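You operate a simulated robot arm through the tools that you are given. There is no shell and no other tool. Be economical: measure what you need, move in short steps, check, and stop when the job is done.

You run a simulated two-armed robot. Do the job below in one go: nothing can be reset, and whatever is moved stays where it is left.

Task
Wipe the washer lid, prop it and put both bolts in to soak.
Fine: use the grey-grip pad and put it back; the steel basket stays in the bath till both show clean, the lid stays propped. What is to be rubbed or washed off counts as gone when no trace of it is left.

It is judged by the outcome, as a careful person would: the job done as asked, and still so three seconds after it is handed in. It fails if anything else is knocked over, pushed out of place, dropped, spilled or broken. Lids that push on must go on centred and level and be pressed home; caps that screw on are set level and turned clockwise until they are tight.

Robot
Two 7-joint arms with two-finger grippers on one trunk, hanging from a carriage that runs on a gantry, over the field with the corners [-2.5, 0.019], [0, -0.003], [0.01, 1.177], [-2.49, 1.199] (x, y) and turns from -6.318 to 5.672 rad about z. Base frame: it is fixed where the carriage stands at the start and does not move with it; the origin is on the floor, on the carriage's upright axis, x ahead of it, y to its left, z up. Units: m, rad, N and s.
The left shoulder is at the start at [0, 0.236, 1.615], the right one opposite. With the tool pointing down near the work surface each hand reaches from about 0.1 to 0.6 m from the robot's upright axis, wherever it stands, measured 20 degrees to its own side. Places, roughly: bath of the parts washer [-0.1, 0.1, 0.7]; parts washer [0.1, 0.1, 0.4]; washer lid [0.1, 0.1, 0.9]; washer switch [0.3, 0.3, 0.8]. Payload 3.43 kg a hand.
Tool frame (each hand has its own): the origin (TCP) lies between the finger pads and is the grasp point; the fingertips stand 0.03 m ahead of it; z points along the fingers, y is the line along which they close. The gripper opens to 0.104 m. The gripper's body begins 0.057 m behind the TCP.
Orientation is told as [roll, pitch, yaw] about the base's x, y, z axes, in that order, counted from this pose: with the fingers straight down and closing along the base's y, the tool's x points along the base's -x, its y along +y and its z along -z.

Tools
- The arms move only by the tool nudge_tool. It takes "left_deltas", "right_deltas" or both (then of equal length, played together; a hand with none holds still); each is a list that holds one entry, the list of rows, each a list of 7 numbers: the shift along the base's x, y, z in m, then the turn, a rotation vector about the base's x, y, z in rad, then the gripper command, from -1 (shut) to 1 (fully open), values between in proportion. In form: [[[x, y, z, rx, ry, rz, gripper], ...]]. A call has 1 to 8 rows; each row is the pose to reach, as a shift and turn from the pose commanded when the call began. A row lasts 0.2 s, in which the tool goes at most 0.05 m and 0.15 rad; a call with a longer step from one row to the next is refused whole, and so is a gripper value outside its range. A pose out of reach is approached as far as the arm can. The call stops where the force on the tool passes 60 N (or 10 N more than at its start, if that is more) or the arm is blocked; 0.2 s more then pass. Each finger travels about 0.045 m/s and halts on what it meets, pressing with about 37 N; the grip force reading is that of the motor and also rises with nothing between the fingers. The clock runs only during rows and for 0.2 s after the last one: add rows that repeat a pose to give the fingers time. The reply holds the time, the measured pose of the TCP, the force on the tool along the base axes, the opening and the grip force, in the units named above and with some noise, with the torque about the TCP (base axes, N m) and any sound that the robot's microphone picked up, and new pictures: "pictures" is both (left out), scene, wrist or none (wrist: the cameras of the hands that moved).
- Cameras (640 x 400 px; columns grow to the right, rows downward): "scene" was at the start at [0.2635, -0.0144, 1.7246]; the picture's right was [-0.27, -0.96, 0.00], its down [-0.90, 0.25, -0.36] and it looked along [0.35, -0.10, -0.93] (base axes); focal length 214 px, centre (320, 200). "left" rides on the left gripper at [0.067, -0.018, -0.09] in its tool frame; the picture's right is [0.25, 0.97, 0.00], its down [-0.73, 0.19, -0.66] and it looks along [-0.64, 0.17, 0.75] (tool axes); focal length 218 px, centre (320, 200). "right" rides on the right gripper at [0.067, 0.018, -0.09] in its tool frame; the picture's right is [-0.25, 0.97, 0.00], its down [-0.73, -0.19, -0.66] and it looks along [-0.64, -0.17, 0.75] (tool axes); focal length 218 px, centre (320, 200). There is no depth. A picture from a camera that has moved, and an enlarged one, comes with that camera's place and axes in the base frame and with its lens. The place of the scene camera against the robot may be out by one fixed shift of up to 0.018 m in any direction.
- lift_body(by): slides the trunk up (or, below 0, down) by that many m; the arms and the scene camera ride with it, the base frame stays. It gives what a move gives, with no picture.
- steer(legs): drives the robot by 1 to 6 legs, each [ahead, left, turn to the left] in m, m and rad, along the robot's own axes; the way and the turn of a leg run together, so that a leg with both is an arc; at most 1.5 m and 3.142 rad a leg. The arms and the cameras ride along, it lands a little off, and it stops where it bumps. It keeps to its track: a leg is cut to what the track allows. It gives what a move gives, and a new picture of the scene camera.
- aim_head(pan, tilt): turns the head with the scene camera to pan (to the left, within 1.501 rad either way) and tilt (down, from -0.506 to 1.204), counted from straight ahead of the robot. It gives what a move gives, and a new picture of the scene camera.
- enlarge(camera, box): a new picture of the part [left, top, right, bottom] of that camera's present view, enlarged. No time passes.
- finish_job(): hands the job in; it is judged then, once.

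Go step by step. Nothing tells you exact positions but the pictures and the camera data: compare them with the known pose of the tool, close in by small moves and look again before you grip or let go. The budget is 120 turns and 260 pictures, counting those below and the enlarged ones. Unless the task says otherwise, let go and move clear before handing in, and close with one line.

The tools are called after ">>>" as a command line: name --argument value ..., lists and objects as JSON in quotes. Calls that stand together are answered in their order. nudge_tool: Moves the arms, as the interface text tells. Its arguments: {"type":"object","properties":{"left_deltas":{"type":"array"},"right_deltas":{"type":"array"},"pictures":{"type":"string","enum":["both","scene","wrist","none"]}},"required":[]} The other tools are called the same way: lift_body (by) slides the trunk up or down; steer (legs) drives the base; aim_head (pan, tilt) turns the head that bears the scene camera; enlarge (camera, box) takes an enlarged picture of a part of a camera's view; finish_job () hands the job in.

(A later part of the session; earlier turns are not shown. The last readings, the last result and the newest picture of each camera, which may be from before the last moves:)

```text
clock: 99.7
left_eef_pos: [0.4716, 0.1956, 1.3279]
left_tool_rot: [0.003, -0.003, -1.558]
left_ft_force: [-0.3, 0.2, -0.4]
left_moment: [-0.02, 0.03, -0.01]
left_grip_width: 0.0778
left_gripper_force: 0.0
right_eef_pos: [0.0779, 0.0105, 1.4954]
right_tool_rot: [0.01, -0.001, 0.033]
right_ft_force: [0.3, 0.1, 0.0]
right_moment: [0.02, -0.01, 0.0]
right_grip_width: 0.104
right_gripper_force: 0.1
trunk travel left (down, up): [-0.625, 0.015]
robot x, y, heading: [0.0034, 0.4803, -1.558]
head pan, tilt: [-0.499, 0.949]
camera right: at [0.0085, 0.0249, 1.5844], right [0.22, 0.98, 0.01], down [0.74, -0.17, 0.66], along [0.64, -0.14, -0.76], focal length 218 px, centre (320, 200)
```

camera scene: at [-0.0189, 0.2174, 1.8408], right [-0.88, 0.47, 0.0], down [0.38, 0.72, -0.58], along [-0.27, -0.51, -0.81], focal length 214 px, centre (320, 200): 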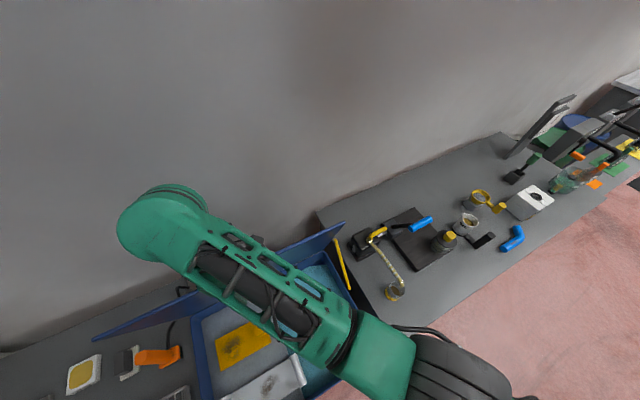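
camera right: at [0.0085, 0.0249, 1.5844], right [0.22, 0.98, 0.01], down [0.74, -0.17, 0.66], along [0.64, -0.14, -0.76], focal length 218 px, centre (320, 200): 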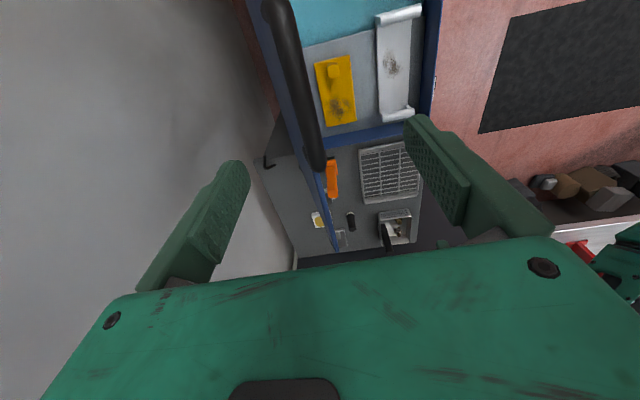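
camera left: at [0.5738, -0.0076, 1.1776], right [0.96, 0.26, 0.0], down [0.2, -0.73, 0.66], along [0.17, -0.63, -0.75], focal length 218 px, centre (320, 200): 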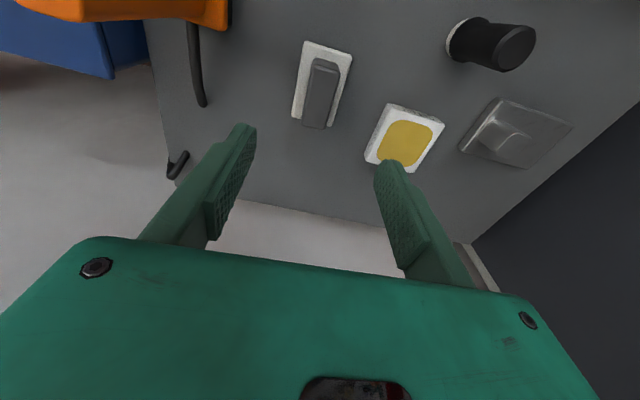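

>>> steer --legs '[[-0.27, 0, 0]]'

>>> nudge_tool --right_deltas '[[[-0.048, 0.01, 0, 0, 0, 0, 0.5], [-0.096, 0.02, 0, 0, 0, 0, 0.5], [-0.144, 0.03, 0, 0, 0, 0, 0], [-0.192, 0.04, 0, 0, 0, 0, 0], [-0.24, 0.05, 0, 0, 0, 0, 0], [-0.288, 0.06, 0, 0, 0, 0, 0], [-0.336, 0.07, 0, 0, 0, 0, 0], [-0.384, 0.08, 0, 0, 0, 0, 0]]]' --pictures "none"

>>> nudge_tool --right_deltas '[[[-0.04, 0.03, 0, 0, 0, 0, 0], [-0.08, 0.06, 0, 0, 0, 0, 0], [-0.12, 0.09, 0, 0, 0, 0, 0], [-0.15, 0.125, 0, 0, 0, 0, 0], [-0.18, 0.16, 0, 0, 0, 0, 0], [-0.2, 0.2, 0, 0, 0, 0, 0]]]' --pictures "none"

>>> aim_head --pan 0.6 --tilt 0.8

```text
clock: 101.7
left_eef_pos: [0.4688, 0.4662, 1.3281]
left_tool_rot: [0.003, -0.004, -1.559]
left_ft_force: [-0.4, 0.2, -0.4]
left_moment: [0.0, 0.03, -0.04]
left_grip_width: 0.078
left_gripper_force: 0.0
right_eef_pos: [0.0741, 0.2806, 1.4951]
right_tool_rot: [0.008, 0.0, 0.036]
right_ft_force: [0.9, 0.7, -0.2]
right_moment: [-0.01, -0.01, 0.01]
right_grip_width: 0.1042
right_gripper_force: 0.1
trunk travel left (down, up): [-0.625, 0.015]
robot x, y, heading: [-0.0025, 0.75, -1.558]
head pan, tilt: [-0.499, 0.949]
camera scene: at [-0.0219, 0.4868, 1.8408], right [-0.88, 0.47, 0.0], down [0.38, 0.72, -0.58], along [-0.27, -0.51, -0.81], focal length 214 px, centre (320, 200)
```

scene: 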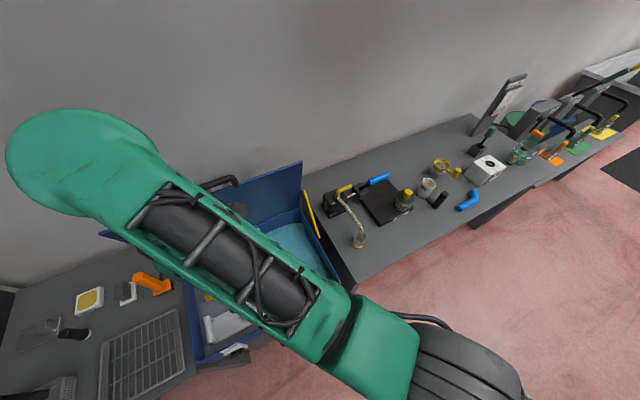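

```text
clock: 103.5
left_eef_pos: [0.4694, 0.4647, 1.3279]
left_tool_rot: [0.001, -0.004, -1.558]
left_ft_force: [0.6, -0.5, -0.4]
left_moment: [0.03, 0.01, -0.04]
left_grip_width: 0.078
left_gripper_force: 0.1
right_eef_pos: [-0.3108, 0.2825, 1.3911]
right_tool_rot: [-0.001, 0.001, 0.037]
right_ft_force: [0.5, -0.4, -0.1]
right_moment: [0.04, 0.01, -0.01]
right_grip_width: 0.0519
right_gripper_force: 0.1
right hand out of reach, approached as far as the arm can: row 1, 2, 3, 4, 5, 6, 7, 8
trunk travel left (down, up): [-0.625, 0.015]
robot x, y, heading: [0.0033, 0.7473, -1.561]
head pan, tilt: [-0.499, 0.949]
```

```text
clock: 104.8
left_eef_pos: [0.4681, 0.4658, 1.3273]
left_tool_rot: [0.003, -0.005, -1.558]
left_ft_force: [0.0, -1.1, 0.3]
left_moment: [0.02, 0.03, 0.0]
left_grip_width: 0.0781
left_gripper_force: 0.1
right_eef_pos: [-0.5089, 0.4808, 1.3512]
right_tool_rot: [0.005, 0.004, 0.034]
right_ft_force: [0.5, 0.2, -0.4]
right_moment: [0.0, 0.01, 0.03]
right_grip_width: 0.0519
right_gripper_force: 0.0
right hand out of reach, approached as far as the arm can: row 1, 2, 3, 4, 5, 6
trunk travel left (down, up): [-0.625, 0.015]
robot x, y, heading: [-0.0026, 0.7504, -1.56]
head pan, tilt: [-0.499, 0.949]
```

```text
clock: 106.2
left_eef_pos: [0.4678, 0.466, 1.328]
left_tool_rot: [0.002, -0.005, -1.556]
left_ft_force: [1.1, 0.7, -0.1]
left_moment: [0.0, 0.03, 0.0]
left_grip_width: 0.0779
left_gripper_force: 0.0
right_eef_pos: [-0.5076, 0.4796, 1.3517]
right_tool_rot: [0.006, 0.002, 0.036]
right_ft_force: [-0.3, -0.4, -0.7]
right_moment: [-0.02, -0.01, 0.0]
right_grip_width: 0.0521
right_gripper_force: 0.1
trunk travel left (down, up): [-0.625, 0.015]
robot x, y, heading: [-0.0023, 0.7507, -1.559]
head pan, tilt: [0.6, 0.799]
camera scene: at [0.0585, 0.485, 1.8523], right [-0.82, -0.57, 0.0], down [-0.41, 0.59, -0.7], along [0.4, -0.57, -0.72], focal length 214 px, centre (320, 200)
```

scene: 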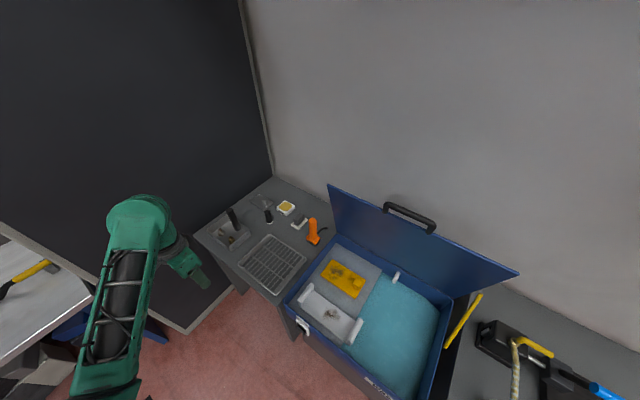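

The lid stands propped. I look closely at the basket and the bath to place them.

>>> enlarge --camera "scene" --box '[190, 180, 310, 300]'

>>> enlarge --camera "scene" --box '[270, 170, 530, 400]'

```text
3.33 times, centred on (250, 240) of scene
camera zoom: at [0.0585, 0.485, 1.8523], right [-0.82, -0.57, 0.0], down [-0.41, 0.59, -0.7], along [0.4, -0.57, -0.72], focal length 715 px, centre (553, 67)
```

zoom: 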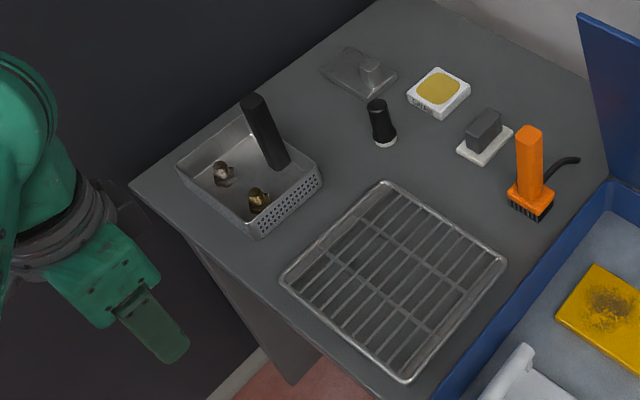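

```text
1.74 times, centred on (400, 285) of scene
camera zoom: at [0.0585, 0.485, 1.8523], right [-0.82, -0.57, 0.0], down [-0.41, 0.59, -0.7], along [0.4, -0.57, -0.72], focal length 373 px, centre (181, 52)
```

zoom: 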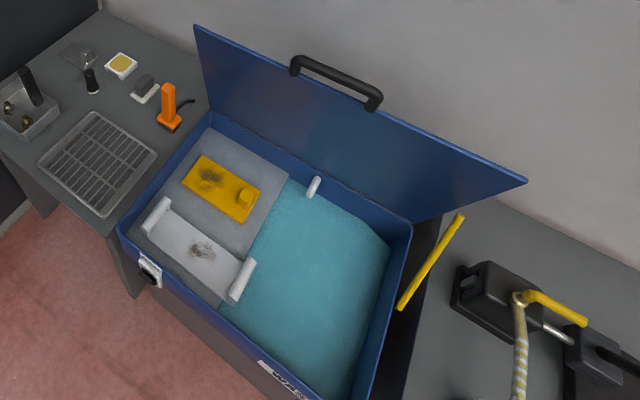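

>>> lift_body --by -0.22

>>> steer --legs '[[0.34, 0, 0]]'

>>> enlarge --camera "left" --box '[0, 0, 640, 400]'

```text
clock: 108.5
left_eef_pos: [0.4676, 0.4662, 1.1077]
left_tool_rot: [0.0, -0.005, -1.557]
left_ft_force: [-0.2, 0.1, -0.3]
left_moment: [0.0, 0.01, 0.0]
left_grip_width: 0.0779
left_gripper_force: 0.0
right_eef_pos: [-0.5079, 0.4807, 1.1316]
right_tool_rot: [0.005, 0.005, 0.037]
right_ft_force: [0.2, 0.1, -0.1]
right_moment: [0.0, 0.0, 0.01]
right_grip_width: 0.052
right_gripper_force: 0.1
trunk travel left (down, up): [-0.405, 0.235]
robot x, y, heading: [-0.001, 0.7512, -1.562]
head pan, tilt: [0.6, 0.799]
```

```text
clock: 110.8
left_eef_pos: [0.4713, 0.1163, 1.1079]
left_tool_rot: [0.001, -0.004, -1.561]
left_ft_force: [0.0, 0.2, 0.3]
left_moment: [-0.01, 0.01, 0.01]
left_grip_width: 0.0779
left_gripper_force: 0.1
right_eef_pos: [-0.5046, 0.1318, 1.1311]
right_tool_rot: [0.006, 0.003, 0.031]
right_ft_force: [0.0, 0.5, 0.4]
right_moment: [0.03, 0.0, 0.02]
right_grip_width: 0.0517
right_gripper_force: 0.1
trunk travel left (down, up): [-0.405, 0.235]
robot x, y, heading: [0.0031, 0.4001, -1.56]
head pan, tilt: [0.6, 0.799]
camera scene: at [0.0615, 0.1362, 1.6324], right [-0.82, -0.57, 0.0], down [-0.41, 0.59, -0.7], along [0.4, -0.57, -0.72], focal length 214 px, centre (320, 200)
```

scene: 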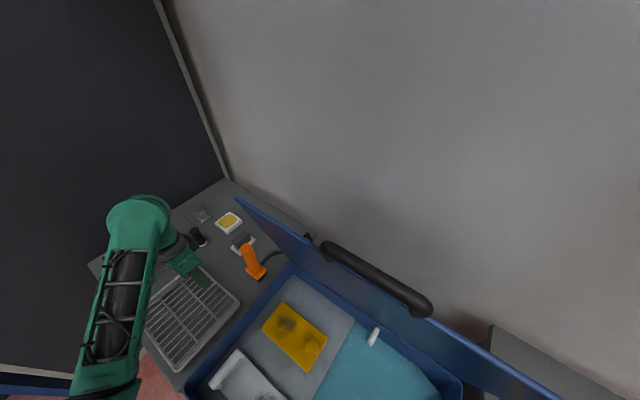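

```text
1.00 times, centred on (320, 200) of left (not enlarged: the box is as wide or as high as the picture)
camera zoom: at [0.4532, 0.1839, 1.1965], right [0.96, 0.26, 0.0], down [0.2, -0.72, 0.66], along [0.17, -0.64, -0.75], focal length 218 px, centre (320, 200)
```

zoom: 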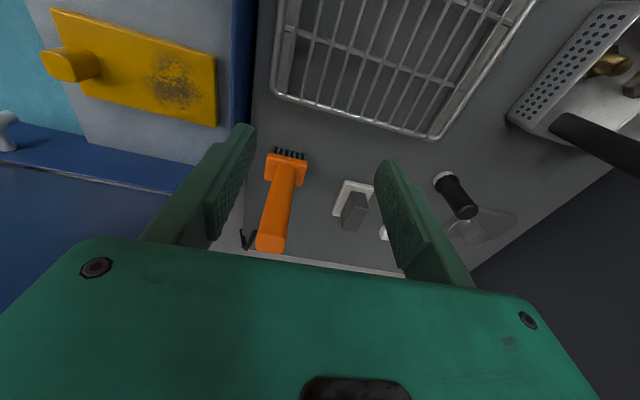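

>>> nudge_tool --left_deltas '[[[0.045, 0.01, 0, 0, 0, 0, 0.5], [0.09, 0.02, 0, 0, 0, 0, 0.5], [0.135, 0.03, 0, 0, 0, 0, 0.5], [0.18, 0.04, 0, 0, 0, 0, 0.5], [0.225, 0.04, 0, 0, 0, 0, 0.5], [0.27, 0.04, 0, 0, 0, 0, 0.5], [0.31, 0.04, 0, 0, 0, 0, 0.5]]]' --pictures "wrist"

```text
clock: 112.4
left_eef_pos: [0.7808, 0.1594, 1.1064]
left_tool_rot: [0.004, -0.004, -1.561]
left_ft_force: [0.1, 0.1, 0.2]
left_moment: [0.0, 0.01, 0.03]
left_grip_width: 0.078
left_gripper_force: 0.1
right_eef_pos: [-0.5044, 0.1324, 1.1306]
right_tool_rot: [0.005, 0.004, 0.034]
right_ft_force: [-0.4, 0.0, 0.1]
right_moment: [0.0, 0.01, -0.01]
right_grip_width: 0.0518
right_gripper_force: 0.0
trunk travel left (down, up): [-0.405, 0.235]
robot x, y, heading: [0.0058, 0.4013, -1.557]
head pan, tilt: [0.6, 0.799]
camera left: at [0.7629, 0.2265, 1.1953], right [0.96, 0.26, 0.0], down [0.2, -0.72, 0.66], along [0.18, -0.64, -0.75], focal length 218 px, centre (320, 200)
```

left: 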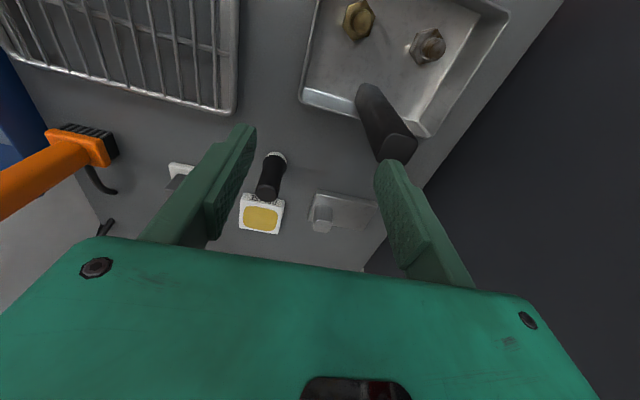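

>>> nudge_tool --left_deltas '[[[0.035, 0, 0, 0, 0, 0, 0.5], [0.068, 0, 0, 0, 0, 0, 0.5], [0.068, 0, -0.03, 0, 0, 0, 0.5], [0.068, 0, -0.04, 0, 0, 0, 0.5]]]' --pictures "wrist"

```text
clock: 113.4
left_eef_pos: [0.8491, 0.1578, 1.0669]
left_tool_rot: [0.003, -0.006, -1.561]
left_ft_force: [-0.4, -0.1, -0.2]
left_moment: [-0.01, -0.03, -0.01]
left_grip_width: 0.0776
left_gripper_force: 0.0
right_eef_pos: [-0.5042, 0.1332, 1.1311]
right_tool_rot: [0.004, 0.004, 0.035]
right_ft_force: [-0.4, 0.9, 0.0]
right_moment: [-0.04, -0.02, 0.03]
right_grip_width: 0.0521
right_gripper_force: 0.0
trunk travel left (down, up): [-0.405, 0.235]
robot x, y, heading: [0.0047, 0.4037, -1.562]
head pan, tilt: [0.6, 0.799]
camera left: at [0.83, 0.2247, 1.1557], right [0.96, 0.26, 0.0], down [0.2, -0.72, 0.66], along [0.18, -0.64, -0.75], focal length 218 px, centre (320, 200)
```

left: 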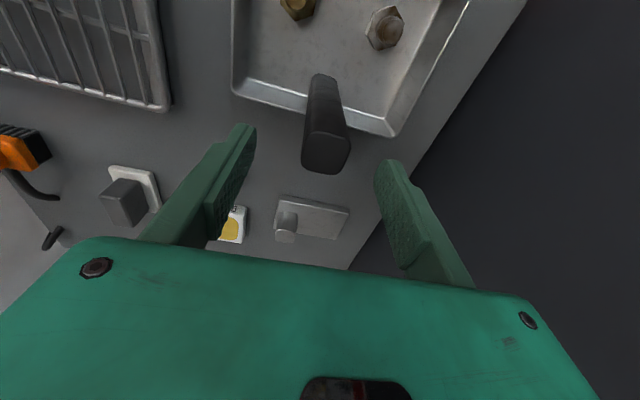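

>>> nudge_tool --left_deltas '[[[0.003, -0.001, -0.03, 0, 0, 0, 0.5], [0.003, -0.001, -0.06, 0, 0, 0, 0.5], [0.003, -0.001, -0.08, 0, 0, 0, 0.5], [0.003, -0.001, -0.08, 0, 0, 0, 0.5]]]' --pictures "wrist"

```text
clock: 114.4
left_eef_pos: [0.8542, 0.154, 0.9875]
left_tool_rot: [0.002, -0.006, -1.56]
left_ft_force: [0.5, -1.0, 0.0]
left_moment: [-0.01, 0.0, -0.04]
left_grip_width: 0.078
left_gripper_force: 0.0
right_eef_pos: [-0.5037, 0.1331, 1.1311]
right_tool_rot: [0.006, 0.003, 0.031]
right_ft_force: [-0.2, 0.1, -0.6]
right_moment: [-0.01, 0.01, -0.01]
right_grip_width: 0.0519
right_gripper_force: 0.1
trunk travel left (down, up): [-0.405, 0.235]
robot x, y, heading: [0.0023, 0.4034, -1.56]
head pan, tilt: [0.6, 0.799]
camera left: at [0.8362, 0.2216, 1.076], right [0.96, 0.26, 0.0], down [0.2, -0.72, 0.66], along [0.18, -0.64, -0.75], focal length 218 px, centre (320, 200)
```

left: 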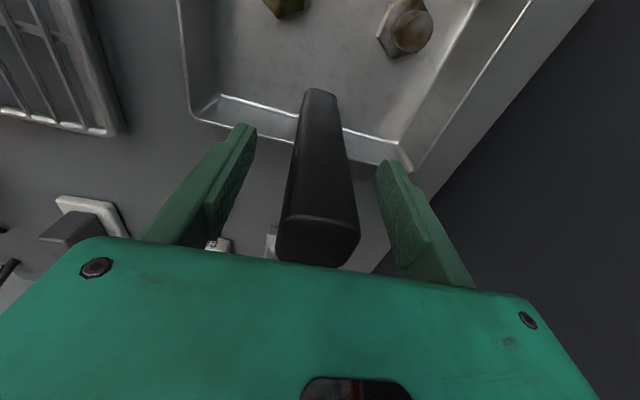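

>>> nudge_tool --left_deltas '[[[0, 0, 0, 0, 0, 0, -1], [0, 0, 0, 0, 0, 0, -1], [0, 0, 0, 0, 0, 0, -1], [0, 0, 0, 0, 0, 0, -1], [0, 0, 0, 0, 0, 0, -1], [0, 0, 0.02, 0, 0, 0, -1], [0, 0, 0.04, 0, 0, 0, -1]]]' --pictures "wrist"

```text
clock: 116.0
left_eef_pos: [0.8524, 0.1549, 1.0252]
left_tool_rot: [-0.001, -0.003, -1.56]
left_ft_force: [-0.4, 0.4, -4.2]
left_moment: [-0.2, -0.02, 0.01]
left_grip_width: 0.0312
left_gripper_force: 36.9
right_eef_pos: [-0.5034, 0.1323, 1.1318]
right_tool_rot: [0.005, 0.005, 0.031]
right_ft_force: [0.6, 0.5, 0.1]
right_moment: [0.02, -0.01, -0.03]
right_grip_width: 0.052
right_gripper_force: 0.0
trunk travel left (down, up): [-0.405, 0.235]
robot x, y, heading: [0.0055, 0.3994, -1.563]
head pan, tilt: [0.6, 0.799]
camera left: at [0.834, 0.2229, 1.1139], right [0.96, 0.26, 0.0], down [0.2, -0.72, 0.66], along [0.17, -0.64, -0.75], focal length 218 px, centre (320, 200)
```

left: 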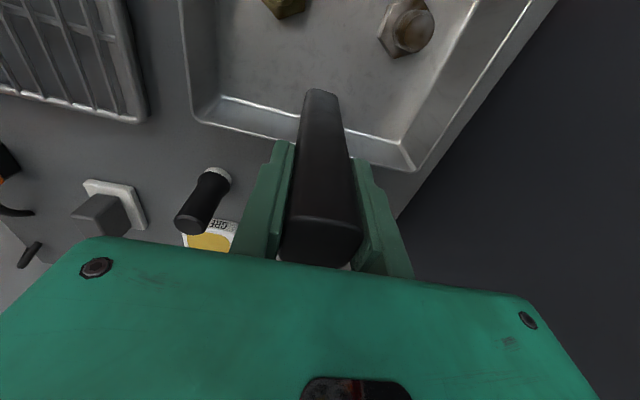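

Basket held steadily with both bolts in it. I raise it, bring it in over the rack, back off and shift toward the bath.

>>> nudge_tool --left_deltas '[[[0, 0, 0.04, 0, 0, 0, -1], [0, 0, 0.08, 0, 0, 0, -1], [0, 0, 0.12, 0, 0, 0, -1], [-0.04, 0.005, 0.14, 0, 0, 0, -1], [-0.085, 0.01, 0.14, 0, 0, 0, -1], [-0.13, 0.015, 0.14, 0, 0, 0, -1], [-0.175, 0.02, 0.14, 0, 0, 0, -1], [-0.22, 0.025, 0.14, 0, 0, 0, -1]]]' --pictures "none"

>>> nudge_tool --left_deltas '[[[-0.04, 0.005, 0, 0, 0, 0, -1], [-0.08, 0.01, 0, 0, 0, 0, -1], [-0.12, 0.015, 0, 0, 0, 0, -1], [-0.16, 0.02, 0, 0, 0, 0, -1], [-0.2, 0.02, 0, 0, 0, 0, -1]]]' --pictures "wrist"

>>> steer --legs '[[-0.25, 0, 0], [0, -0.3, 0]]'

```text
clock: 117.8
left_eef_pos: [0.633, 0.174, 1.163]
left_tool_rot: [0.003, -0.006, -1.561]
left_ft_force: [-0.2, -0.6, -4.1]
left_moment: [-0.17, -0.01, -0.01]
left_grip_width: 0.0314
left_gripper_force: 36.9
left hand out of reach, approached as far as the arm can: row 8
right_eef_pos: [-0.506, 0.1333, 1.1326]
right_tool_rot: [0.007, 0.006, 0.032]
right_ft_force: [-0.6, -1.1, 0.7]
right_moment: [0.01, -0.02, 0.02]
right_grip_width: 0.0518
right_gripper_force: 0.1
trunk travel left (down, up): [-0.405, 0.235]
robot x, y, heading: [0.0064, 0.407, -1.559]
head pan, tilt: [0.6, 0.799]
```

```text
clock: 119.0
left_eef_pos: [0.4551, 0.1777, 1.1347]
left_tool_rot: [0.006, -0.007, -1.559]
left_ft_force: [-0.2, 0.1, -2.9]
left_moment: [-0.22, 0.02, -0.03]
left_grip_width: 0.0314
left_gripper_force: 37.1
left hand out of reach, approached as far as the arm can: row 1, 2, 3, 4, 5
right_eef_pos: [-0.5052, 0.1327, 1.1313]
right_tool_rot: [0.004, 0.005, 0.033]
right_ft_force: [-0.5, 0.1, -0.5]
right_moment: [0.0, 0.0, 0.02]
right_grip_width: 0.052
right_gripper_force: 0.1
trunk travel left (down, up): [-0.405, 0.235]
robot x, y, heading: [0.0053, 0.4032, -1.558]
head pan, tilt: [0.6, 0.799]
camera left: at [0.4366, 0.2466, 1.2237], right [0.96, 0.26, 0.0], down [0.2, -0.72, 0.66], along [0.18, -0.64, -0.75], focal length 218 px, centre (320, 200)
```

left: 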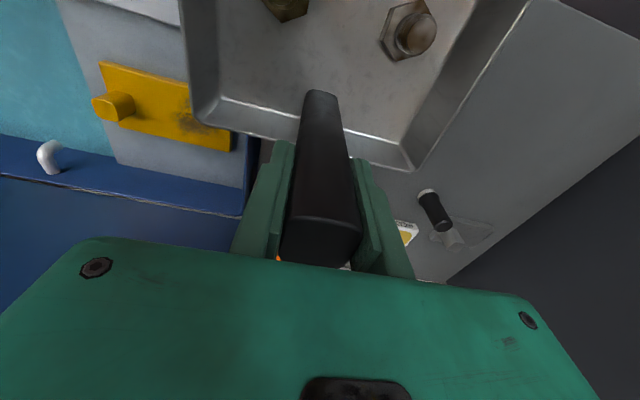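

```text
clock: 122.4
left_eef_pos: [0.167, 0.4194, 1.1354]
left_tool_rot: [0.006, -0.007, -1.559]
left_ft_force: [-0.1, 0.3, -4.3]
left_moment: [-0.18, -0.01, -0.01]
left_grip_width: 0.0313
left_gripper_force: 37.3
right_eef_pos: [-0.7945, 0.3752, 1.1318]
right_tool_rot: [0.005, 0.004, 0.031]
right_ft_force: [-0.4, -0.1, 0.0]
right_moment: [-0.01, 0.01, 0.0]
right_grip_width: 0.052
right_gripper_force: 0.0
trunk travel left (down, up): [-0.405, 0.235]
robot x, y, heading: [-0.284, 0.6429, -1.558]
head pan, tilt: [0.6, 0.799]
camera scene: at [-0.2283, 0.3773, 1.6323], right [-0.82, -0.57, 0.0], down [-0.41, 0.59, -0.7], along [0.4, -0.57, -0.72], focal length 214 px, centre (320, 200)
```

scene: 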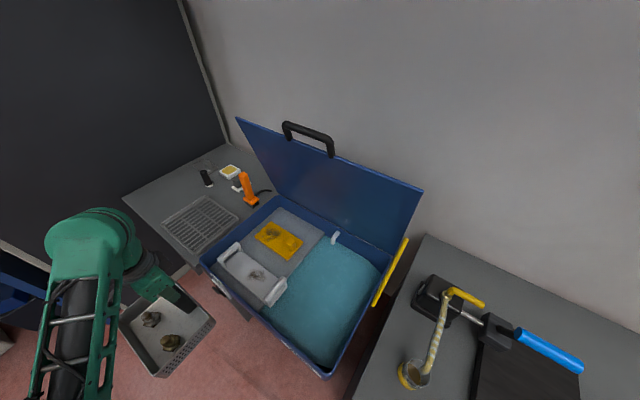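

Hand is over the front side. I carry the basket over the fluid area (x -0.2 to 0.08, y -0.1 to 0.3), aiming the handle at (-0.06, 0.07).

>>> nudge_tool --left_deltas '[[[-0.026, -0.04, 0, 0, 0, 0, -1], [-0.052, -0.08, 0, 0, 0, 0, -1], [-0.078, -0.12, 0, 0, 0, 0, -1], [-0.104, -0.16, 0, 0, 0, 0, -1], [-0.13, -0.2, 0, 0, 0, 0, -1], [-0.156, -0.24, 0, 0, 0, 0, -1], [-0.182, -0.28, 0, 0, 0, 0, -1], [-0.208, -0.318, 0, 0, 0, 0, -1]]]' --pictures "none"

>>> nudge_tool --left_deltas '[[[-0.019, -0.029, -0.02, 0, 0, 0, -1], [-0.019, -0.029, -0.06, 0, 0, 0, -1]]]' --pictures "both"

```text
clock: 124.2
left_eef_pos: [-0.0449, 0.0988, 1.1335]
left_tool_rot: [0.005, -0.006, -1.56]
left_ft_force: [0.0, 0.8, -4.6]
left_moment: [-0.15, 0.0, -0.04]
left_grip_width: 0.0315
left_gripper_force: 36.9
left hand out of reach, approached as far as the arm can: row 2, 3
right_eef_pos: [-0.7947, 0.3738, 1.132]
right_tool_rot: [0.006, 0.004, 0.031]
right_ft_force: [-0.1, -1.5, 0.1]
right_moment: [-0.01, 0.0, 0.0]
right_grip_width: 0.052
right_gripper_force: 0.1
trunk travel left (down, up): [-0.405, 0.235]
robot x, y, heading: [-0.2864, 0.6436, -1.565]
head pan, tilt: [0.6, 0.799]
```

```text
clock: 124.8
left_eef_pos: [-0.0623, 0.0713, 1.0735]
left_tool_rot: [0.005, -0.007, -1.56]
left_ft_force: [0.7, -1.0, -3.1]
left_moment: [-0.2, 0.01, 0.0]
left_grip_width: 0.0314
left_gripper_force: 36.6
right_eef_pos: [-0.7952, 0.3752, 1.1319]
right_tool_rot: [0.007, 0.004, 0.03]
right_ft_force: [0.5, 0.4, 0.1]
right_moment: [0.01, 0.0, -0.01]
right_grip_width: 0.0521
right_gripper_force: 0.1
trunk travel left (down, up): [-0.405, 0.235]
robot x, y, heading: [-0.2851, 0.6413, -1.566]
head pan, tilt: [0.6, 0.799]
camera scene: at [-0.2281, 0.3779, 1.6321], right [-0.82, -0.57, 0.0], down [-0.41, 0.59, -0.7], along [0.4, -0.57, -0.72], focal length 214 px, centre (320, 200)
camera left: at [-0.0807, 0.1388, 1.1613], right [0.96, 0.26, 0.0], down [0.19, -0.72, 0.66], along [0.18, -0.64, -0.75], focal length 218 px, centre (320, 200)
```

scene: 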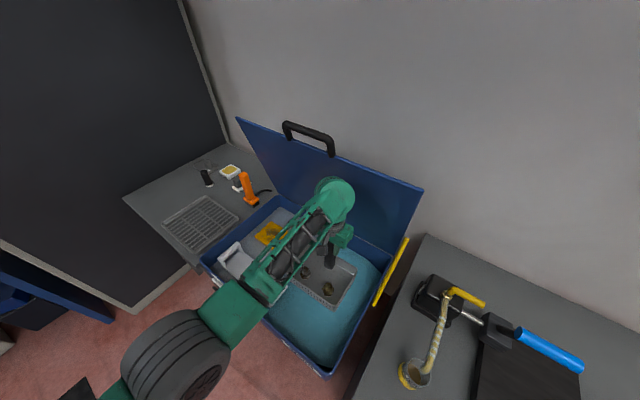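
left: 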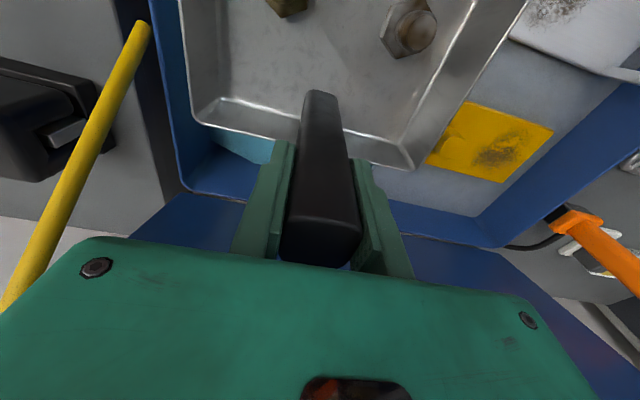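

>>> nudge_tool --left_deltas '[[[-0.003, 0, -0.03, 0, 0, 0, -1], [-0.003, 0, -0.06, 0, 0, 0, -1], [-0.003, 0, -0.09, 0, 0, 0, -1], [-0.003, 0, -0.115, 0, 0, 0, -1], [-0.003, 0, -0.13, 0, 0, 0, -1], [-0.003, 0, -0.145, 0, 0, 0, -1], [-0.003, 0, -0.16, 0, 0, 0, -1]]]' --pictures "both"

```text
clock: 126.4
left_eef_pos: [-0.0632, 0.0727, 0.9152]
left_tool_rot: [0.005, -0.006, -1.559]
left_ft_force: [0.1, 0.0, -3.2]
left_moment: [-0.2, -0.01, 0.01]
left_grip_width: 0.0312
left_gripper_force: 37.3
right_eef_pos: [-0.7939, 0.3744, 1.1314]
right_tool_rot: [0.006, 0.003, 0.032]
right_ft_force: [-1.2, -0.2, 0.0]
right_moment: [0.05, -0.01, 0.02]
right_grip_width: 0.0519
right_gripper_force: 0.1
trunk travel left (down, up): [-0.405, 0.235]
robot x, y, heading: [-0.2843, 0.6411, -1.566]
head pan, tilt: [0.6, 0.799]
camera scene: at [-0.228, 0.3775, 1.6322], right [-0.82, -0.57, 0.0], down [-0.41, 0.59, -0.7], along [0.4, -0.57, -0.72], focal length 214 px, centre (320, 200)
camera left: at [-0.0818, 0.1405, 1.0039], right [0.96, 0.26, 0.0], down [0.19, -0.72, 0.66], along [0.18, -0.64, -0.75], focal length 218 px, centre (320, 200)
```

scene: 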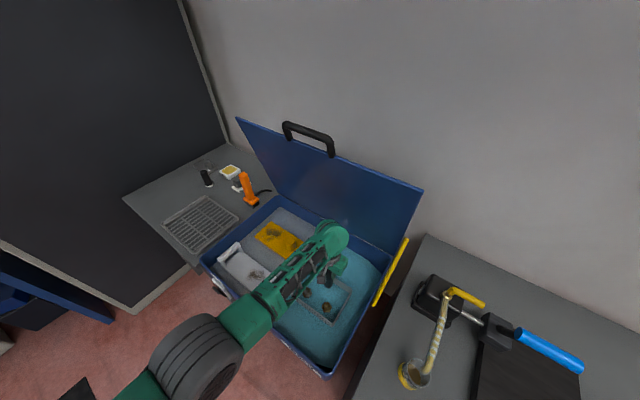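
left: 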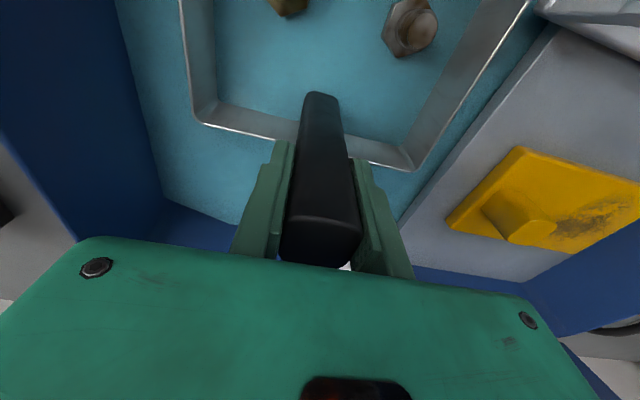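

The basket is entering the fluid clear of the walls. I keep lowering slowly until it touches bottom.

>>> nudge_tool --left_deltas '[[[0, 0, -0.01, 0, 0, 0, -1], [0, 0, -0.02, 0, 0, 0, -1], [0, 0, -0.03, 0, 0, 0, -1], [0, 0, -0.038, 0, 0, 0, -1], [0, 0, -0.046, 0, 0, 0, -1], [0, 0, -0.054, 0, 0, 0, -1]]]' --pictures "wrist"

```text
clock: 127.8
left_eef_pos: [-0.0638, 0.0649, 0.8679]
left_tool_rot: [0.004, -0.021, -1.56]
left_ft_force: [-1.1, 2.7, 29.2]
left_moment: [-0.48, 1.56, -0.38]
left_grip_width: 0.032
left_gripper_force: 37.2
right_eef_pos: [-0.794, 0.3725, 1.1319]
right_tool_rot: [0.003, 0.004, 0.033]
right_ft_force: [0.1, -0.1, 0.1]
right_moment: [0.01, 0.02, 0.02]
right_grip_width: 0.0519
right_gripper_force: 0.0
trunk travel left (down, up): [-0.405, 0.235]
robot x, y, heading: [-0.2844, 0.6457, -1.564]
head pan, tilt: [0.6, 0.799]
camera left: at [-0.0821, 0.1333, 0.9557], right [0.96, 0.26, 0.0], down [0.2, -0.71, 0.67], along [0.18, -0.65, -0.74], focal length 218 px, centre (320, 200)
```

left: 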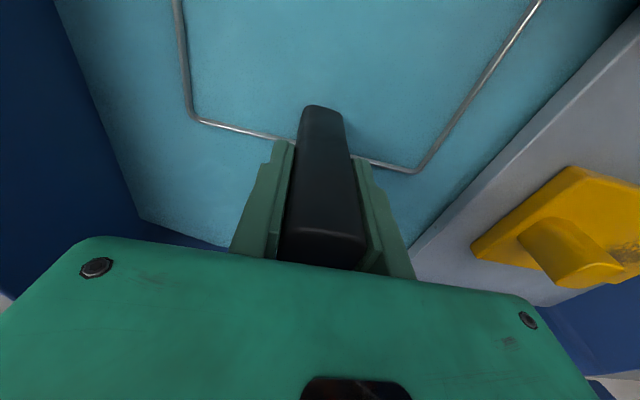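

>>> nudge_tool --left_deltas '[[[0, 0, 0.003, 0, 0, 0, -1], [0, 0, 0.006, 0, 0, 0, -1]]]' --pictures "none"

>>> enlarge --camera "scene" --box '[240, 220, 410, 380]'

```text
clock: 128.4
left_eef_pos: [-0.0641, 0.0718, 0.8673]
left_tool_rot: [0.005, -0.007, -1.558]
left_ft_force: [-0.8, -5.4, 8.7]
left_moment: [-1.08, 1.33, 0.5]
left_grip_width: 0.0316
left_gripper_force: 37.4
right_eef_pos: [-0.7933, 0.3728, 1.1314]
right_tool_rot: [0.002, 0.005, 0.031]
right_ft_force: [0.6, 0.8, -0.6]
right_moment: [-0.01, 0.0, 0.01]
right_grip_width: 0.0519
right_gripper_force: 0.1
trunk travel left (down, up): [-0.405, 0.235]
robot x, y, heading: [-0.287, 0.6422, -1.566]
head pan, tilt: [0.6, 0.799]
```

```text
2.50 times, centred on (325, 300) of scene
camera zoom: at [-0.2279, 0.3763, 1.6325], right [-0.82, -0.57, 0.0], down [-0.41, 0.59, -0.7], along [0.4, -0.57, -0.72], focal length 536 px, centre (308, -50)
```

zoom: 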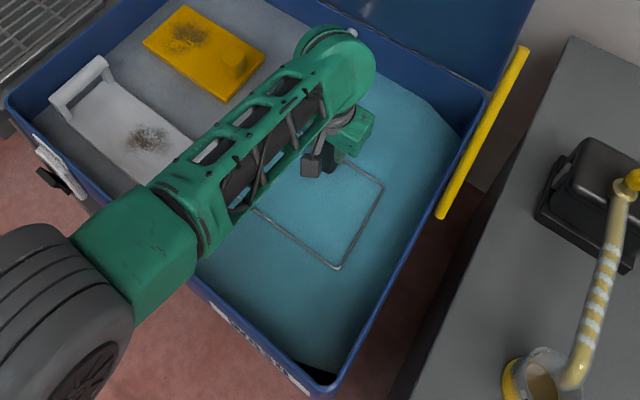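

>>> nudge_tool --left_deltas '[[[0, 0, 0.002, 0, 0, 0, 0.3], [0, 0, 0.002, 0, 0, 0, 0.3], [0, 0, 0.002, 0, 0, 0, 0.3], [0, 0, 0.002, 0, 0, 0, 0.3], [0, 0, 0.04, 0, 0, 0, 0.3], [0, 0, 0.09, 0, 0, 0, 0.3], [0, 0, 0.14, 0, 0, 0, 0.3], [0, 0, 0.19, 0, 0, 0, 0.3]]]' --pictures "both"

```text
clock: 130.2
left_eef_pos: [-0.0662, 0.0728, 1.0578]
left_tool_rot: [0.007, -0.009, -1.56]
left_ft_force: [-1.0, 0.2, -0.2]
left_moment: [0.03, 0.01, 0.0]
left_grip_width: 0.0675
left_gripper_force: 0.1
right_eef_pos: [-0.793, 0.3748, 1.1322]
right_tool_rot: [0.007, 0.003, 0.031]
right_ft_force: [0.7, -0.3, 0.2]
right_moment: [0.07, -0.01, -0.01]
right_grip_width: 0.052
right_gripper_force: 0.0
trunk travel left (down, up): [-0.405, 0.235]
robot x, y, heading: [-0.2828, 0.6431, -1.565]
head pan, tilt: [0.6, 0.799]
camera scene: at [-0.2279, 0.377, 1.6323], right [-0.82, -0.57, 0.0], down [-0.41, 0.59, -0.7], along [0.4, -0.57, -0.72], focal length 214 px, centre (320, 200)
camera left: at [-0.0848, 0.1404, 1.1469], right [0.96, 0.26, 0.0], down [0.19, -0.72, 0.66], along [0.18, -0.64, -0.75], focal length 218 px, centre (320, 200)
```

scene: 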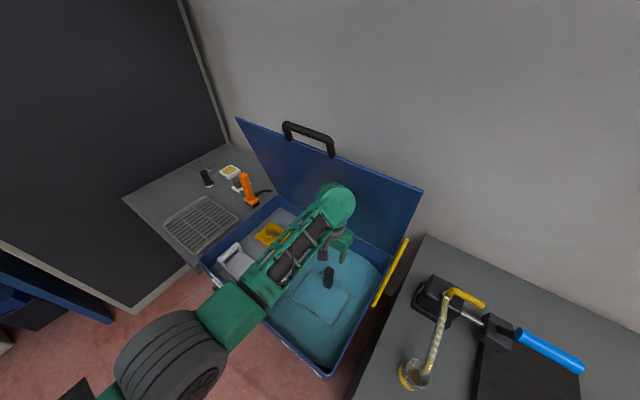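
left: 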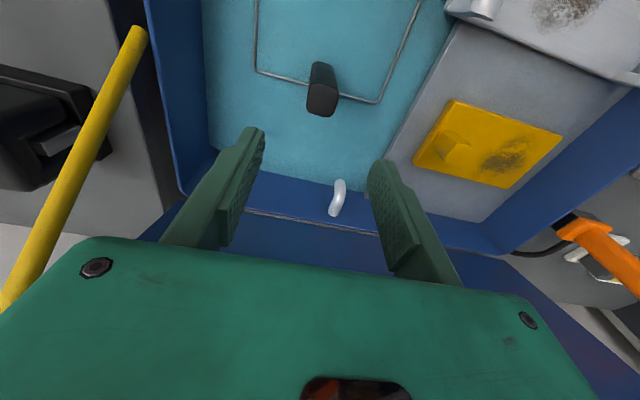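

The basket sits upright on the bath floor. I pull the arm clear and look at the bolts and the pump switch.

>>> nudge_tool --left_deltas '[[[0, 0.02, 0.04, 0, 0, 0, 0.3], [0.01, 0.06, 0.06, 0, 0, 0, 0.3], [0.03, 0.1, 0.06, 0, 0, 0, 0.3], [0.05, 0.14, 0.06, 0, 0, 0, 0.3], [0.08, 0.17, 0.06, 0, 0, 0, 0.3], [0.11, 0.2, 0.06, 0, 0, 0, 0.3], [0.15, 0.23, 0.06, 0, 0, 0, 0.3], [0.19, 0.25, 0.06, 0, 0, 0, 0.3]]]' --pictures "none"

>>> aim_head --pan 0.5 --tilt 1.1

>>> enlarge --camera "scene" --box '[200, 180, 420, 380]'

```text
clock: 132.0
left_eef_pos: [0.1267, 0.3211, 1.1166]
left_tool_rot: [0.006, -0.006, -1.561]
left_ft_force: [-0.2, -1.0, -0.1]
left_moment: [0.05, -0.02, 0.03]
left_grip_width: 0.0674
left_gripper_force: 0.1
right_eef_pos: [-0.7937, 0.373, 1.1314]
right_tool_rot: [0.005, 0.005, 0.031]
right_ft_force: [0.1, 0.1, 0.6]
right_moment: [0.02, 0.01, -0.03]
right_grip_width: 0.052
right_gripper_force: 0.0
trunk travel left (down, up): [-0.405, 0.235]
robot x, y, heading: [-0.2816, 0.6403, -1.56]
head pan, tilt: [0.6, 0.799]
```

```text
clock: 132.8
left_eef_pos: [0.1275, 0.3214, 1.116]
left_tool_rot: [0.004, -0.007, -1.561]
left_ft_force: [0.1, -0.3, 0.1]
left_moment: [0.0, 0.01, -0.01]
left_grip_width: 0.0677
left_gripper_force: 0.1
right_eef_pos: [-0.7942, 0.3746, 1.1311]
right_tool_rot: [0.004, 0.002, 0.03]
right_ft_force: [-0.8, 0.5, -0.3]
right_moment: [0.0, 0.0, 0.01]
right_grip_width: 0.0519
right_gripper_force: 0.1
trunk travel left (down, up): [-0.405, 0.235]
robot x, y, heading: [-0.284, 0.6362, -1.559]
head pan, tilt: [0.499, 1.1]
camera scene: at [-0.2434, 0.3882, 1.6106], right [-0.87, -0.49, 0.0], down [-0.43, 0.78, -0.45], along [0.22, -0.4, -0.89], focal length 214 px, centre (320, 200)
```

scene: 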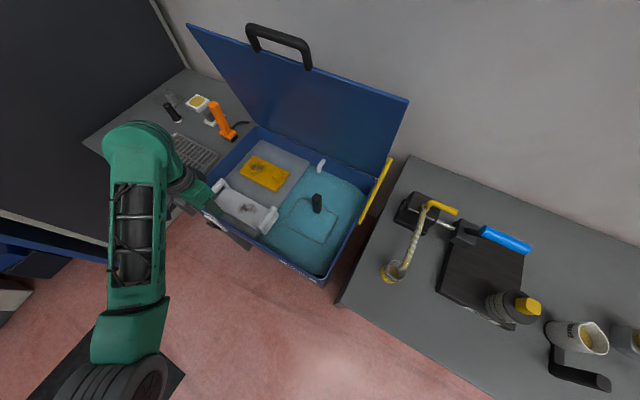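

```text
2.00 times, centred on (310, 280) of scene
camera zoom: at [-0.2434, 0.3882, 1.6106], right [-0.87, -0.49, 0.0], down [-0.43, 0.78, -0.45], along [0.22, -0.4, -0.89], focal length 429 px, centre (340, 40)
```

zoom: 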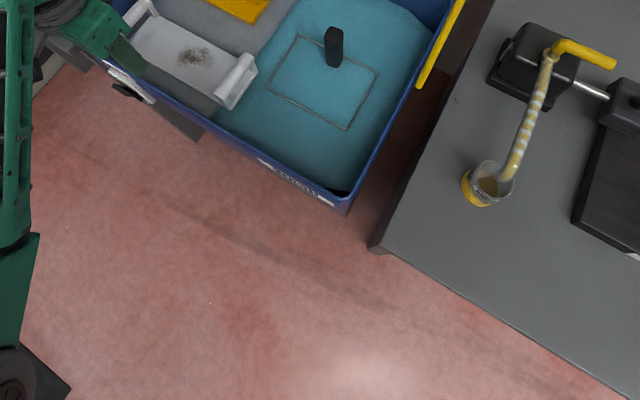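

>>> enlarge --camera "scene" --box '[270, 180, 360, 260]'

>>> enlarge --camera "scene" --box '[190, 190, 290, 260]'

```text
5.00 times, centred on (315, 220) of scene
camera zoom: at [-0.2434, 0.3882, 1.6106], right [-0.87, -0.49, 0.0], down [-0.43, 0.78, -0.45], along [0.22, -0.4, -0.89], focal length 1072 px, centre (345, 100)
```

zoom: 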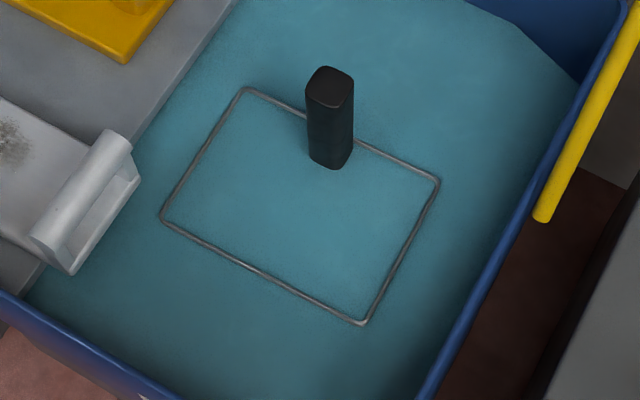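

```text
5.71 times, centred on (240, 225) of scene
camera zoom: at [-0.2434, 0.3882, 1.6106], right [-0.87, -0.49, 0.0], down [-0.43, 0.78, -0.45], along [0.22, -0.4, -0.89], focal length 1226 px, centre (777, 57)
```

zoom: 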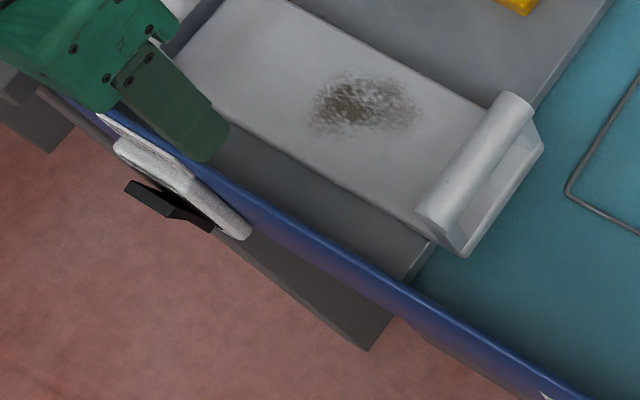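

The fluid is opaque, so I give it time to soak, using harmless back-and-forth drives as the wait, before lifting to check.

>>> steer --legs '[[-0.3, 0, 0], [0.2, 0, 0], [-0.2, 0, 0], [0.2, 0, 0], [-0.2, 0, 0], [0.3, 0, 0]]'

>>> enlarge --camera "scene" --box '[270, 180, 360, 260]'

```text
clock: 141.2
left_eef_pos: [0.1368, 0.3384, 1.1169]
left_tool_rot: [0.003, -0.007, -1.54]
left_ft_force: [-0.2, -0.7, -0.1]
left_moment: [0.0, -0.02, 0.01]
left_grip_width: 0.0674
left_gripper_force: 0.0
right_eef_pos: [-0.7846, 0.3721, 1.1315]
right_tool_rot: [0.003, 0.002, 0.053]
right_ft_force: [0.1, 0.2, 0.1]
right_moment: [0.01, 0.03, 0.0]
right_grip_width: 0.0524
right_gripper_force: 0.0
trunk travel left (down, up): [-0.405, 0.235]
robot x, y, heading: [-0.2822, 0.6519, -1.542]
head pan, tilt: [0.499, 1.1]
camera scene: at [-0.2351, 0.3977, 1.6107], right [-0.86, -0.51, 0.0], down [-0.45, 0.77, -0.45], along [0.23, -0.39, -0.89], focal length 214 px, centre (320, 200)
```

scene: 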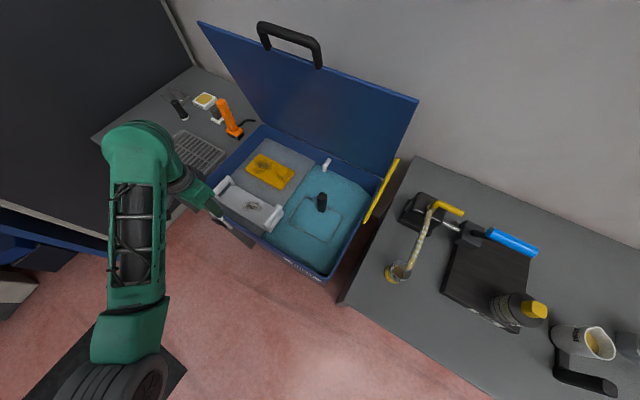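

```text
5.00 times, centred on (315, 220) of scene
camera zoom: at [-0.2351, 0.3977, 1.6107], right [-0.86, -0.51, 0.0], down [-0.45, 0.77, -0.45], along [0.23, -0.39, -0.89], focal length 1072 px, centre (345, 100)
```

zoom: 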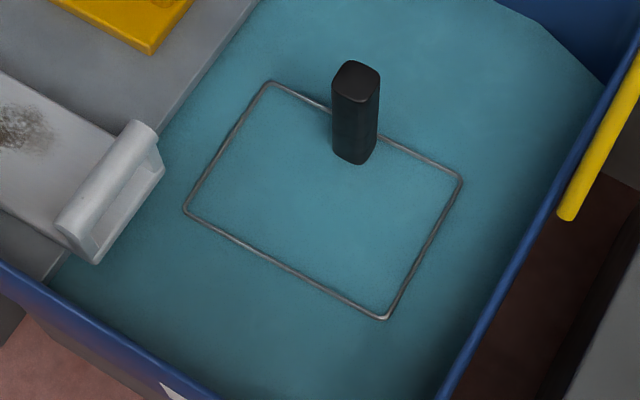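

>>> lift_body --by 0.23

>>> lift_body --by -0.23

>>> lift_body --by 0.23

>>> lift_body --by -0.23

>>> lift_body --by 0.23

>>> lift_body --by -0.23

>>> lift_body --by 0.23

>>> lift_body --by -0.23

```text
clock: 143.6
left_eef_pos: [0.1365, 0.3389, 1.3464]
left_tool_rot: [0.005, -0.008, -1.541]
left_ft_force: [-1.4, 0.4, -0.5]
left_moment: [0.0, -0.05, -0.02]
left_grip_width: 0.0678
left_gripper_force: 0.1
right_eef_pos: [-0.7846, 0.3726, 1.3609]
right_tool_rot: [0.004, 0.003, 0.052]
right_ft_force: [0.5, 0.7, -0.4]
right_moment: [0.01, -0.03, 0.0]
right_grip_width: 0.0522
right_gripper_force: 0.0
trunk travel left (down, up): [-0.635, 0.005]
robot x, y, heading: [-0.2795, 0.6532, -1.536]
head pan, tilt: [0.499, 1.1]
```

```text
clock: 146.0
left_eef_pos: [0.1364, 0.3398, 1.1166]
left_tool_rot: [0.005, -0.007, -1.539]
left_ft_force: [0.1, 0.2, -0.1]
left_moment: [0.03, -0.01, 0.03]
left_grip_width: 0.0674
left_gripper_force: 0.0
right_eef_pos: [-0.7851, 0.372, 1.1312]
right_tool_rot: [0.005, 0.005, 0.052]
right_ft_force: [-0.1, -0.4, -0.7]
right_moment: [-0.01, -0.02, -0.01]
right_grip_width: 0.0522
right_gripper_force: 0.1
trunk travel left (down, up): [-0.405, 0.235]
robot x, y, heading: [-0.2791, 0.6543, -1.535]
head pan, tilt: [0.499, 1.1]
```

```text
clock: 148.4
left_eef_pos: [0.1366, 0.3393, 1.3467]
left_tool_rot: [0.006, -0.007, -1.539]
left_ft_force: [0.0, 0.4, 0.1]
left_moment: [0.04, -0.02, 0.03]
left_grip_width: 0.0675
left_gripper_force: 0.1
right_eef_pos: [-0.7853, 0.3723, 1.3602]
right_tool_rot: [0.005, 0.004, 0.051]
right_ft_force: [0.1, 0.3, -0.4]
right_moment: [-0.01, 0.0, -0.01]
right_grip_width: 0.0517
right_gripper_force: 0.0
trunk travel left (down, up): [-0.635, 0.005]
robot x, y, heading: [-0.2797, 0.6546, -1.541]
head pan, tilt: [0.499, 1.1]
```

```text
clock: 150.8
left_eef_pos: [0.1366, 0.3381, 1.1173]
left_tool_rot: [0.005, -0.007, -1.538]
left_ft_force: [0.1, -0.4, 0.3]
left_moment: [0.02, -0.03, -0.01]
left_grip_width: 0.0676
left_gripper_force: 0.2
right_eef_pos: [-0.7848, 0.3724, 1.1315]
right_tool_rot: [0.006, 0.003, 0.053]
right_ft_force: [-0.4, -0.3, 0.0]
right_moment: [0.03, 0.01, 0.0]
right_grip_width: 0.0522
right_gripper_force: 0.0
trunk travel left (down, up): [-0.405, 0.235]
robot x, y, heading: [-0.2811, 0.6523, -1.54]
head pan, tilt: [0.499, 1.1]
```

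```text
clock: 153.2
left_eef_pos: [0.1367, 0.3388, 1.347]
left_tool_rot: [0.004, -0.006, -1.54]
left_ft_force: [1.2, -1.7, 0.0]
left_moment: [0.01, -0.01, 0.04]
left_grip_width: 0.0674
left_gripper_force: 0.0
right_eef_pos: [-0.7852, 0.3726, 1.3615]
right_tool_rot: [0.007, 0.004, 0.053]
right_ft_force: [-0.6, -0.1, 0.4]
right_moment: [-0.01, -0.01, -0.02]
right_grip_width: 0.052
right_gripper_force: 0.1
trunk travel left (down, up): [-0.635, 0.005]
robot x, y, heading: [-0.2842, 0.651, -1.537]
head pan, tilt: [0.499, 1.1]
```

```text
clock: 155.7
left_eef_pos: [0.1366, 0.3394, 1.1173]
left_tool_rot: [0.005, -0.006, -1.54]
left_ft_force: [1.1, 1.6, 0.1]
left_moment: [0.02, -0.02, -0.01]
left_grip_width: 0.0677
left_gripper_force: 0.0
right_eef_pos: [-0.7856, 0.3727, 1.1303]
right_tool_rot: [0.005, 0.003, 0.051]
right_ft_force: [-0.8, 0.6, -0.4]
right_moment: [-0.01, -0.01, 0.02]
right_grip_width: 0.0521
right_gripper_force: 0.1
trunk travel left (down, up): [-0.405, 0.235]
robot x, y, heading: [-0.2843, 0.6574, -1.537]
head pan, tilt: [0.499, 1.1]
```

```text
clock: 158.1
left_eef_pos: [0.1361, 0.3392, 1.3451]
left_tool_rot: [0.006, -0.007, -1.54]
left_ft_force: [-0.3, -0.2, 0.2]
left_moment: [-0.01, -0.01, -0.01]
left_grip_width: 0.0673
left_gripper_force: 0.1
right_eef_pos: [-0.7861, 0.3717, 1.3613]
right_tool_rot: [0.005, 0.004, 0.053]
right_ft_force: [-0.6, 0.0, 0.2]
right_moment: [0.0, 0.0, -0.03]
right_grip_width: 0.0516
right_gripper_force: 0.0
trunk travel left (down, up): [-0.635, 0.005]
robot x, y, heading: [-0.2834, 0.6487, -1.54]
head pan, tilt: [0.499, 1.1]
```

```text
clock: 160.5
left_eef_pos: [0.1368, 0.3395, 1.1171]
left_tool_rot: [0.004, -0.006, -1.539]
left_ft_force: [-0.6, -0.4, -0.5]
left_moment: [-0.01, 0.03, 0.0]
left_grip_width: 0.0676
left_gripper_force: 0.0
right_eef_pos: [-0.7856, 0.3722, 1.1311]
right_tool_rot: [0.004, 0.005, 0.051]
right_ft_force: [-0.1, -1.1, 0.1]
right_moment: [-0.01, 0.01, 0.01]
right_grip_width: 0.0521
right_gripper_force: 0.1
trunk travel left (down, up): [-0.405, 0.235]
robot x, y, heading: [-0.2818, 0.6504, -1.539]
head pan, tilt: [0.499, 1.1]
```

About 33 s of soak so far. I go back to the handle to raise the basket just enough, still inside the tub, to look at the bolts.

>>> nudge_tool --left_deltas '[[[-0.03, -0.034, 0, 0, 0, -0.02, 0.3], [-0.06, -0.068, 0, 0, 0, -0.02, 0.3], [-0.09, -0.102, 0, 0, 0, -0.02, 0.3], [-0.12, -0.136, 0, 0, 0, -0.02, 0.3], [-0.15, -0.17, 0, 0, 0, -0.02, 0.3], [-0.175, -0.205, 0, 0, 0, -0.02, 0.3], [-0.195, -0.24, 0, 0, 0, -0.02, 0.3], [-0.2025, -0.2665, -0.02, 0, 0, -0.02, 0.3]]]' --pictures "wrist"

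```text
clock: 162.3
left_eef_pos: [-0.0668, 0.0729, 1.096]
left_tool_rot: [0.005, -0.009, -1.56]
left_ft_force: [-0.1, 0.4, -1.0]
left_moment: [0.03, 0.02, 0.0]
left_grip_width: 0.0676
left_gripper_force: 0.0
right_eef_pos: [-0.7855, 0.3722, 1.1305]
right_tool_rot: [0.006, 0.004, 0.052]
right_ft_force: [-0.7, 0.4, -0.2]
right_moment: [0.0, 0.02, 0.0]
right_grip_width: 0.0522
right_gripper_force: 0.0
trunk travel left (down, up): [-0.405, 0.235]
robot x, y, heading: [-0.2844, 0.6517, -1.543]
head pan, tilt: [0.499, 1.1]
camera left: at [-0.0863, 0.1409, 1.1846], right [0.96, 0.26, 0.0], down [0.2, -0.72, 0.66], along [0.18, -0.64, -0.75], focal length 218 px, centre (320, 200)
```

left: 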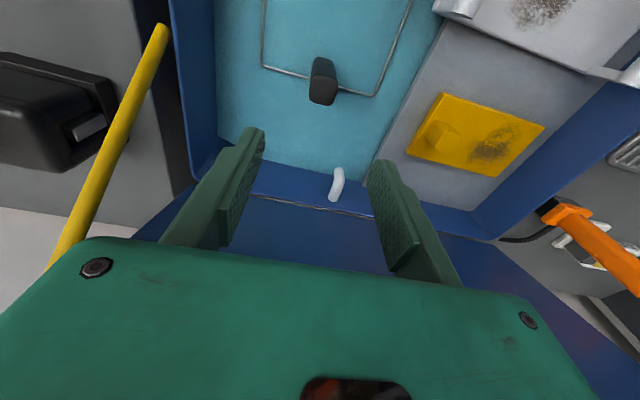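

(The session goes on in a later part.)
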